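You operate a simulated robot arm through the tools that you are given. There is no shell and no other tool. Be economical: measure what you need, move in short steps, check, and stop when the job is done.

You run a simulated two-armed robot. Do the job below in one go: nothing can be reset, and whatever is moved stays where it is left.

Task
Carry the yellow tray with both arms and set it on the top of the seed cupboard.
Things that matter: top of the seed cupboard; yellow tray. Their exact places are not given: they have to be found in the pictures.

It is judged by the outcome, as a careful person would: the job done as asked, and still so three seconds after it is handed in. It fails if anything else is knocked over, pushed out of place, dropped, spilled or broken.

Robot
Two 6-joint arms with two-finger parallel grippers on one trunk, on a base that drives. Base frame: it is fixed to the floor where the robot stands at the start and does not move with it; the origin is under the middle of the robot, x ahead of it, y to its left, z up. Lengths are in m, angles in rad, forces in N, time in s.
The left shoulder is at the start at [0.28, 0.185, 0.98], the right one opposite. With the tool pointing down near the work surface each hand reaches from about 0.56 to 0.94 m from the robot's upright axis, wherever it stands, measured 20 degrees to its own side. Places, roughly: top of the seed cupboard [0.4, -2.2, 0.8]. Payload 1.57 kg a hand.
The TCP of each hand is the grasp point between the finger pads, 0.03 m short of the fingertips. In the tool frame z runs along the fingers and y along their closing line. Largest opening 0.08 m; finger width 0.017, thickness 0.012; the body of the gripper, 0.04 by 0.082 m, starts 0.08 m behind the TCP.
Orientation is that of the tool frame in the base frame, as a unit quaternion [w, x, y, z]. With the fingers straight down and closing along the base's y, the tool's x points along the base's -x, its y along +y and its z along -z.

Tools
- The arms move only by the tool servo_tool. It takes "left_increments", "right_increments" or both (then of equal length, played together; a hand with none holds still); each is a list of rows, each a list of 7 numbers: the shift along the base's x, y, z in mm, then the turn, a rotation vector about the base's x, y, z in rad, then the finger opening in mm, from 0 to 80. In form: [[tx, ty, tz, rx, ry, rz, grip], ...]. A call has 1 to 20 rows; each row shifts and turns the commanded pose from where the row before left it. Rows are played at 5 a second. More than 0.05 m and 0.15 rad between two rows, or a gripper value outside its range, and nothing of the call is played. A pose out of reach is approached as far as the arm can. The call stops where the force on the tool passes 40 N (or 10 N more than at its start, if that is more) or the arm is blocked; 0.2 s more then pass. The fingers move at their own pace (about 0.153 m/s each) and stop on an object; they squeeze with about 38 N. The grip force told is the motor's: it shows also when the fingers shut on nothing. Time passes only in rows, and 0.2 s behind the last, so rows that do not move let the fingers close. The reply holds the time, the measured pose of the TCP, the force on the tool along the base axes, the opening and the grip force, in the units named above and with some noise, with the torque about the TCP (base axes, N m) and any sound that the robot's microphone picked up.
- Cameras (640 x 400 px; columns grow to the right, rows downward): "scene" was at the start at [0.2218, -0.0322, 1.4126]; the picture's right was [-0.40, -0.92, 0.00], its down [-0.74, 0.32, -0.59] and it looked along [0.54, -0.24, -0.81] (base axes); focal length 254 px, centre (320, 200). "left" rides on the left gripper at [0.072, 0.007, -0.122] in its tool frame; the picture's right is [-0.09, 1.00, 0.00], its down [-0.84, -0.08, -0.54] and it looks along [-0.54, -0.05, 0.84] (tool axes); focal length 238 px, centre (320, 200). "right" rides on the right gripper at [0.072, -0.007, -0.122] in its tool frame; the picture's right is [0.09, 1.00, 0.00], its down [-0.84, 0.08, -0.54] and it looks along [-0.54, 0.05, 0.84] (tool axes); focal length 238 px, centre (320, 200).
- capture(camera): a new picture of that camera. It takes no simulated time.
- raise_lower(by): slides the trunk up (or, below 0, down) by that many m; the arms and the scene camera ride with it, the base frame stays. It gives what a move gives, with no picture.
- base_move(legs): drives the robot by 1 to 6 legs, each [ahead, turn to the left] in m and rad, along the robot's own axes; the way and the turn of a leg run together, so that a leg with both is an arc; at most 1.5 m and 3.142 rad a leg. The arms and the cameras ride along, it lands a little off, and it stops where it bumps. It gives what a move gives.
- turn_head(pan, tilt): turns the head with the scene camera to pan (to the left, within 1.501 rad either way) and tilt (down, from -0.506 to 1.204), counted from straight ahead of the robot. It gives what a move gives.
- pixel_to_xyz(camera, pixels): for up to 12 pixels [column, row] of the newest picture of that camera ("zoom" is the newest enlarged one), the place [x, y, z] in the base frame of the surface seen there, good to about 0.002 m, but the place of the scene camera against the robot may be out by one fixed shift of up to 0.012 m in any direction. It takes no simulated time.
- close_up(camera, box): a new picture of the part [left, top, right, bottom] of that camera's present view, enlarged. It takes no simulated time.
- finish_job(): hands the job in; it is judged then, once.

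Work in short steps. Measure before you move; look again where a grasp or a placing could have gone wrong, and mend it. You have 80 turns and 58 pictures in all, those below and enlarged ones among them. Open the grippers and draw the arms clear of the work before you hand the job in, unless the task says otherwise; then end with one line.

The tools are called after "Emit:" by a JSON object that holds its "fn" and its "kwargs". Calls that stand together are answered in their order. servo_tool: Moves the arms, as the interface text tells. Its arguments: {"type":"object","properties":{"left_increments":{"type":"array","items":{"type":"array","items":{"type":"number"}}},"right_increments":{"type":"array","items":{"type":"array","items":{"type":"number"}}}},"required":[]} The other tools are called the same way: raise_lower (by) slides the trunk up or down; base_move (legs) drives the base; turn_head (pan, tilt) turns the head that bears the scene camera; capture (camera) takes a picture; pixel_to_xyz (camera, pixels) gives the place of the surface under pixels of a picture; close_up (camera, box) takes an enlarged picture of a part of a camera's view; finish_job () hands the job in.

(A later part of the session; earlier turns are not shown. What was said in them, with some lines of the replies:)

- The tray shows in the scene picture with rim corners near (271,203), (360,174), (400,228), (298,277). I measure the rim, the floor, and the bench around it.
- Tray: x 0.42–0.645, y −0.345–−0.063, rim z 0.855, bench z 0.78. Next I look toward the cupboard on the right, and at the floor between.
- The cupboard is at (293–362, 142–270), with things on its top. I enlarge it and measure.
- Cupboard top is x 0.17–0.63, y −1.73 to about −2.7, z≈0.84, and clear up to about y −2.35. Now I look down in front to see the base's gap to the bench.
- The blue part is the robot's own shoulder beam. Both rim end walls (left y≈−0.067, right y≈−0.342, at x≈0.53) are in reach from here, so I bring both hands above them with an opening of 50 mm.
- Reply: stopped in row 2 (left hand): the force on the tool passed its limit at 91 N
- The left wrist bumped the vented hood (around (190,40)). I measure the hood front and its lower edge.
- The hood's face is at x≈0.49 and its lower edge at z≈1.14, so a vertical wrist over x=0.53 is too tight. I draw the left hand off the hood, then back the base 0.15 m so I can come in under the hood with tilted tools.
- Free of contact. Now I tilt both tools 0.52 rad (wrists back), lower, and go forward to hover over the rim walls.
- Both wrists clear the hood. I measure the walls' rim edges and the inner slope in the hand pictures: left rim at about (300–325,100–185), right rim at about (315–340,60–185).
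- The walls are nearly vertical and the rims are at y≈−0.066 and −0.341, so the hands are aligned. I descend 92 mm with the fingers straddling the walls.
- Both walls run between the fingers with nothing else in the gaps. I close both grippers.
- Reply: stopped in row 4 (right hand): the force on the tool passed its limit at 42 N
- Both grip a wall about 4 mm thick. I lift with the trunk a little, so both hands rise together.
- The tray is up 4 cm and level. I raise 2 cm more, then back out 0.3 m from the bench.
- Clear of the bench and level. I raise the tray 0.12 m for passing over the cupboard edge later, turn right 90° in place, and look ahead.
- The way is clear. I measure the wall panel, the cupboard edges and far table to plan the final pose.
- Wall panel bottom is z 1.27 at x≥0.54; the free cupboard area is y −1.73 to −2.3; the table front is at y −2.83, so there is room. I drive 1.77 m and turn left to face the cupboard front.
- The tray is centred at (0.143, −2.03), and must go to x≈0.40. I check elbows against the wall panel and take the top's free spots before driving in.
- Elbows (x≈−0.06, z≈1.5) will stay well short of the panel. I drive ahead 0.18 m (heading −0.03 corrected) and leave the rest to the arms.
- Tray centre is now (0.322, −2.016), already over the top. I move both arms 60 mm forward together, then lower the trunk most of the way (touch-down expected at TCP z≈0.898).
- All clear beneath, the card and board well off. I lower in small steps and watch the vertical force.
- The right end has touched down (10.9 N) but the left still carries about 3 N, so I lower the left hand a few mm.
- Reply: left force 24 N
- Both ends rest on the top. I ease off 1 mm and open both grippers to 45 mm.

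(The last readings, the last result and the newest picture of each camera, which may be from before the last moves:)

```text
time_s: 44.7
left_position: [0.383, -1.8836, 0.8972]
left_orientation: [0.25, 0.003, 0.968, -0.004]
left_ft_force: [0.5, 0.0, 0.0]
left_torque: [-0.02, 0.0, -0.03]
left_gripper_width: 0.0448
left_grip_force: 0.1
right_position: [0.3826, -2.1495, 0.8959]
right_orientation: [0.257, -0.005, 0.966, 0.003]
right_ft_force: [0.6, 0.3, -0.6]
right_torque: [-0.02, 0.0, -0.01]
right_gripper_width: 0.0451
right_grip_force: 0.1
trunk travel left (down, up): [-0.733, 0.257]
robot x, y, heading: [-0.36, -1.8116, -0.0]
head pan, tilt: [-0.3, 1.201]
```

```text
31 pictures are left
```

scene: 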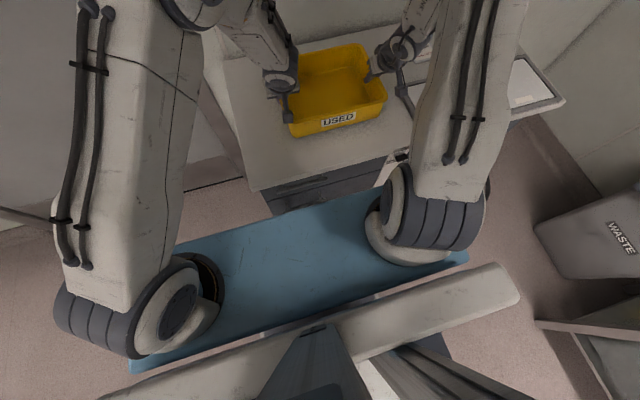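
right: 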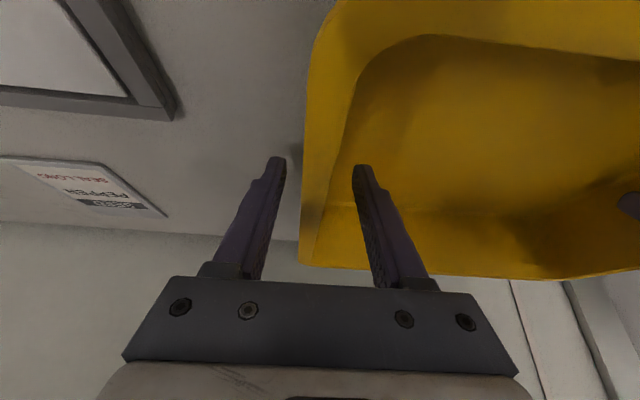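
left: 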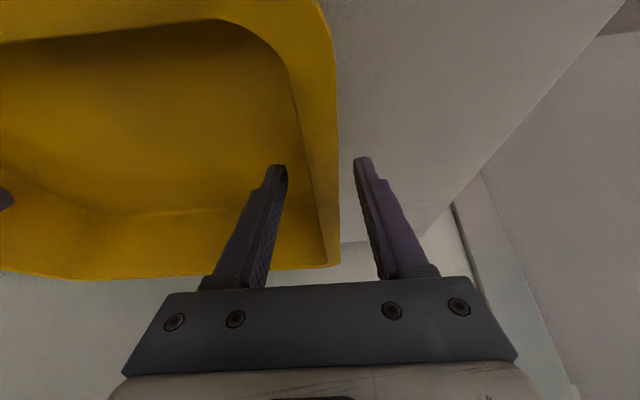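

Both hands are free of the walls. I raise the trunk 0.12 m straight up, then back away and check.

Emit:
{"fn": "raise_lower", "kwargs": {"by": 0.12}}

Emit:
{"fn": "base_move", "kwargs": {"legs": [[-0.35, 0]]}}

Emit:
{"fn": "turn_head", "kwargs": {"pan": -0.25, "tilt": 0.6}}

Emit:
{"fn": "capture", "kwargs": {"camera": "scene"}}

```text
time_s: 46.2
left_position: [0.3832, -1.8829, 1.0173]
left_orientation: [0.251, 0.004, 0.968, -0.004]
left_ft_force: [0.7, -0.6, -0.9]
left_torque: [-0.03, -0.03, 0.0]
left_gripper_width: 0.045
left_grip_force: 0.1
right_position: [0.381, -2.1466, 1.0169]
right_orientation: [0.257, -0.005, 0.966, 0.003]
right_ft_force: [-1.0, 0.1, 0.3]
right_torque: [0.0, 0.0, -0.01]
right_gripper_width: 0.0449
right_grip_force: 0.0
trunk travel left (down, up): [-0.853, 0.137]
robot x, y, heading: [-0.356, -1.8088, -0.002]
head pan, tilt: [-0.3, 1.201]
```

```text
time_s: 48.4
left_position: [0.034, -1.8871, 1.0169]
left_orientation: [0.251, 0.007, 0.968, -0.004]
left_ft_force: [0.6, -0.1, -0.3]
left_torque: [0.0, 0.01, -0.03]
left_gripper_width: 0.0453
left_grip_force: 0.1
right_position: [0.0273, -2.1536, 1.0153]
right_orientation: [0.257, 0.001, 0.966, 0.001]
right_ft_force: [-0.2, 0.1, 1.6]
right_torque: [-0.01, 0.0, -0.01]
right_gripper_width: 0.0451
right_grip_force: 0.1
trunk travel left (down, up): [-0.853, 0.137]
robot x, y, heading: [-0.7092, -1.8107, -0.014]
head pan, tilt: [-0.3, 1.201]
```

```text
time_s: 49.4
left_position: [0.0348, -1.8878, 1.0162]
left_orientation: [0.251, 0.008, 0.968, -0.003]
left_ft_force: [-0.8, -0.6, -0.8]
left_torque: [0.02, -0.02, -0.02]
left_gripper_width: 0.0447
left_grip_force: 0.0
right_position: [0.0291, -2.1533, 1.0161]
right_orientation: [0.257, 0.0, 0.966, 0.002]
right_ft_force: [-0.4, 0.8, -0.7]
right_torque: [0.0, 0.02, 0.0]
right_gripper_width: 0.0451
right_grip_force: 0.1
trunk travel left (down, up): [-0.853, 0.137]
robot x, y, heading: [-0.7079, -1.8097, -0.008]
head pan, tilt: [-0.25, 0.6]
```

```text
30 pictures are left
```

scene: 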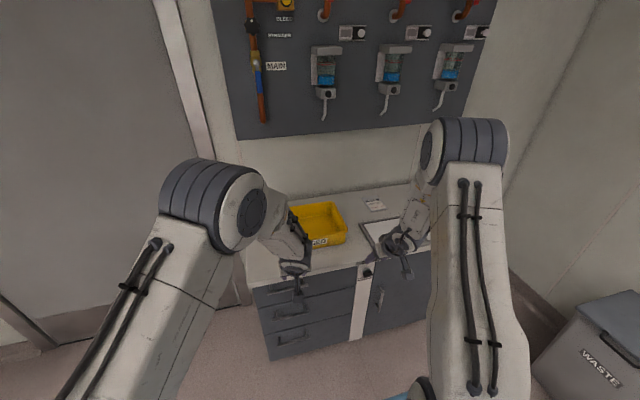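

The tray sits flat in the middle of the cupboard top at (318,225), with the card and board untouched. The grippers are open (I leave them as they are) and the arms are clear, so I hand in.

Emit:
{"fn": "finish_job", "kwargs": {}}

```text
The job is handed in.
```

The yellow tray is resting on top of the seed cupboard, with the card and board there left where they were, the grippers open and the arms drawn clear. Early on, the left wrist bumped the vented hood above the bench (91 N peak); I saw no damage or anything knocked out of place.
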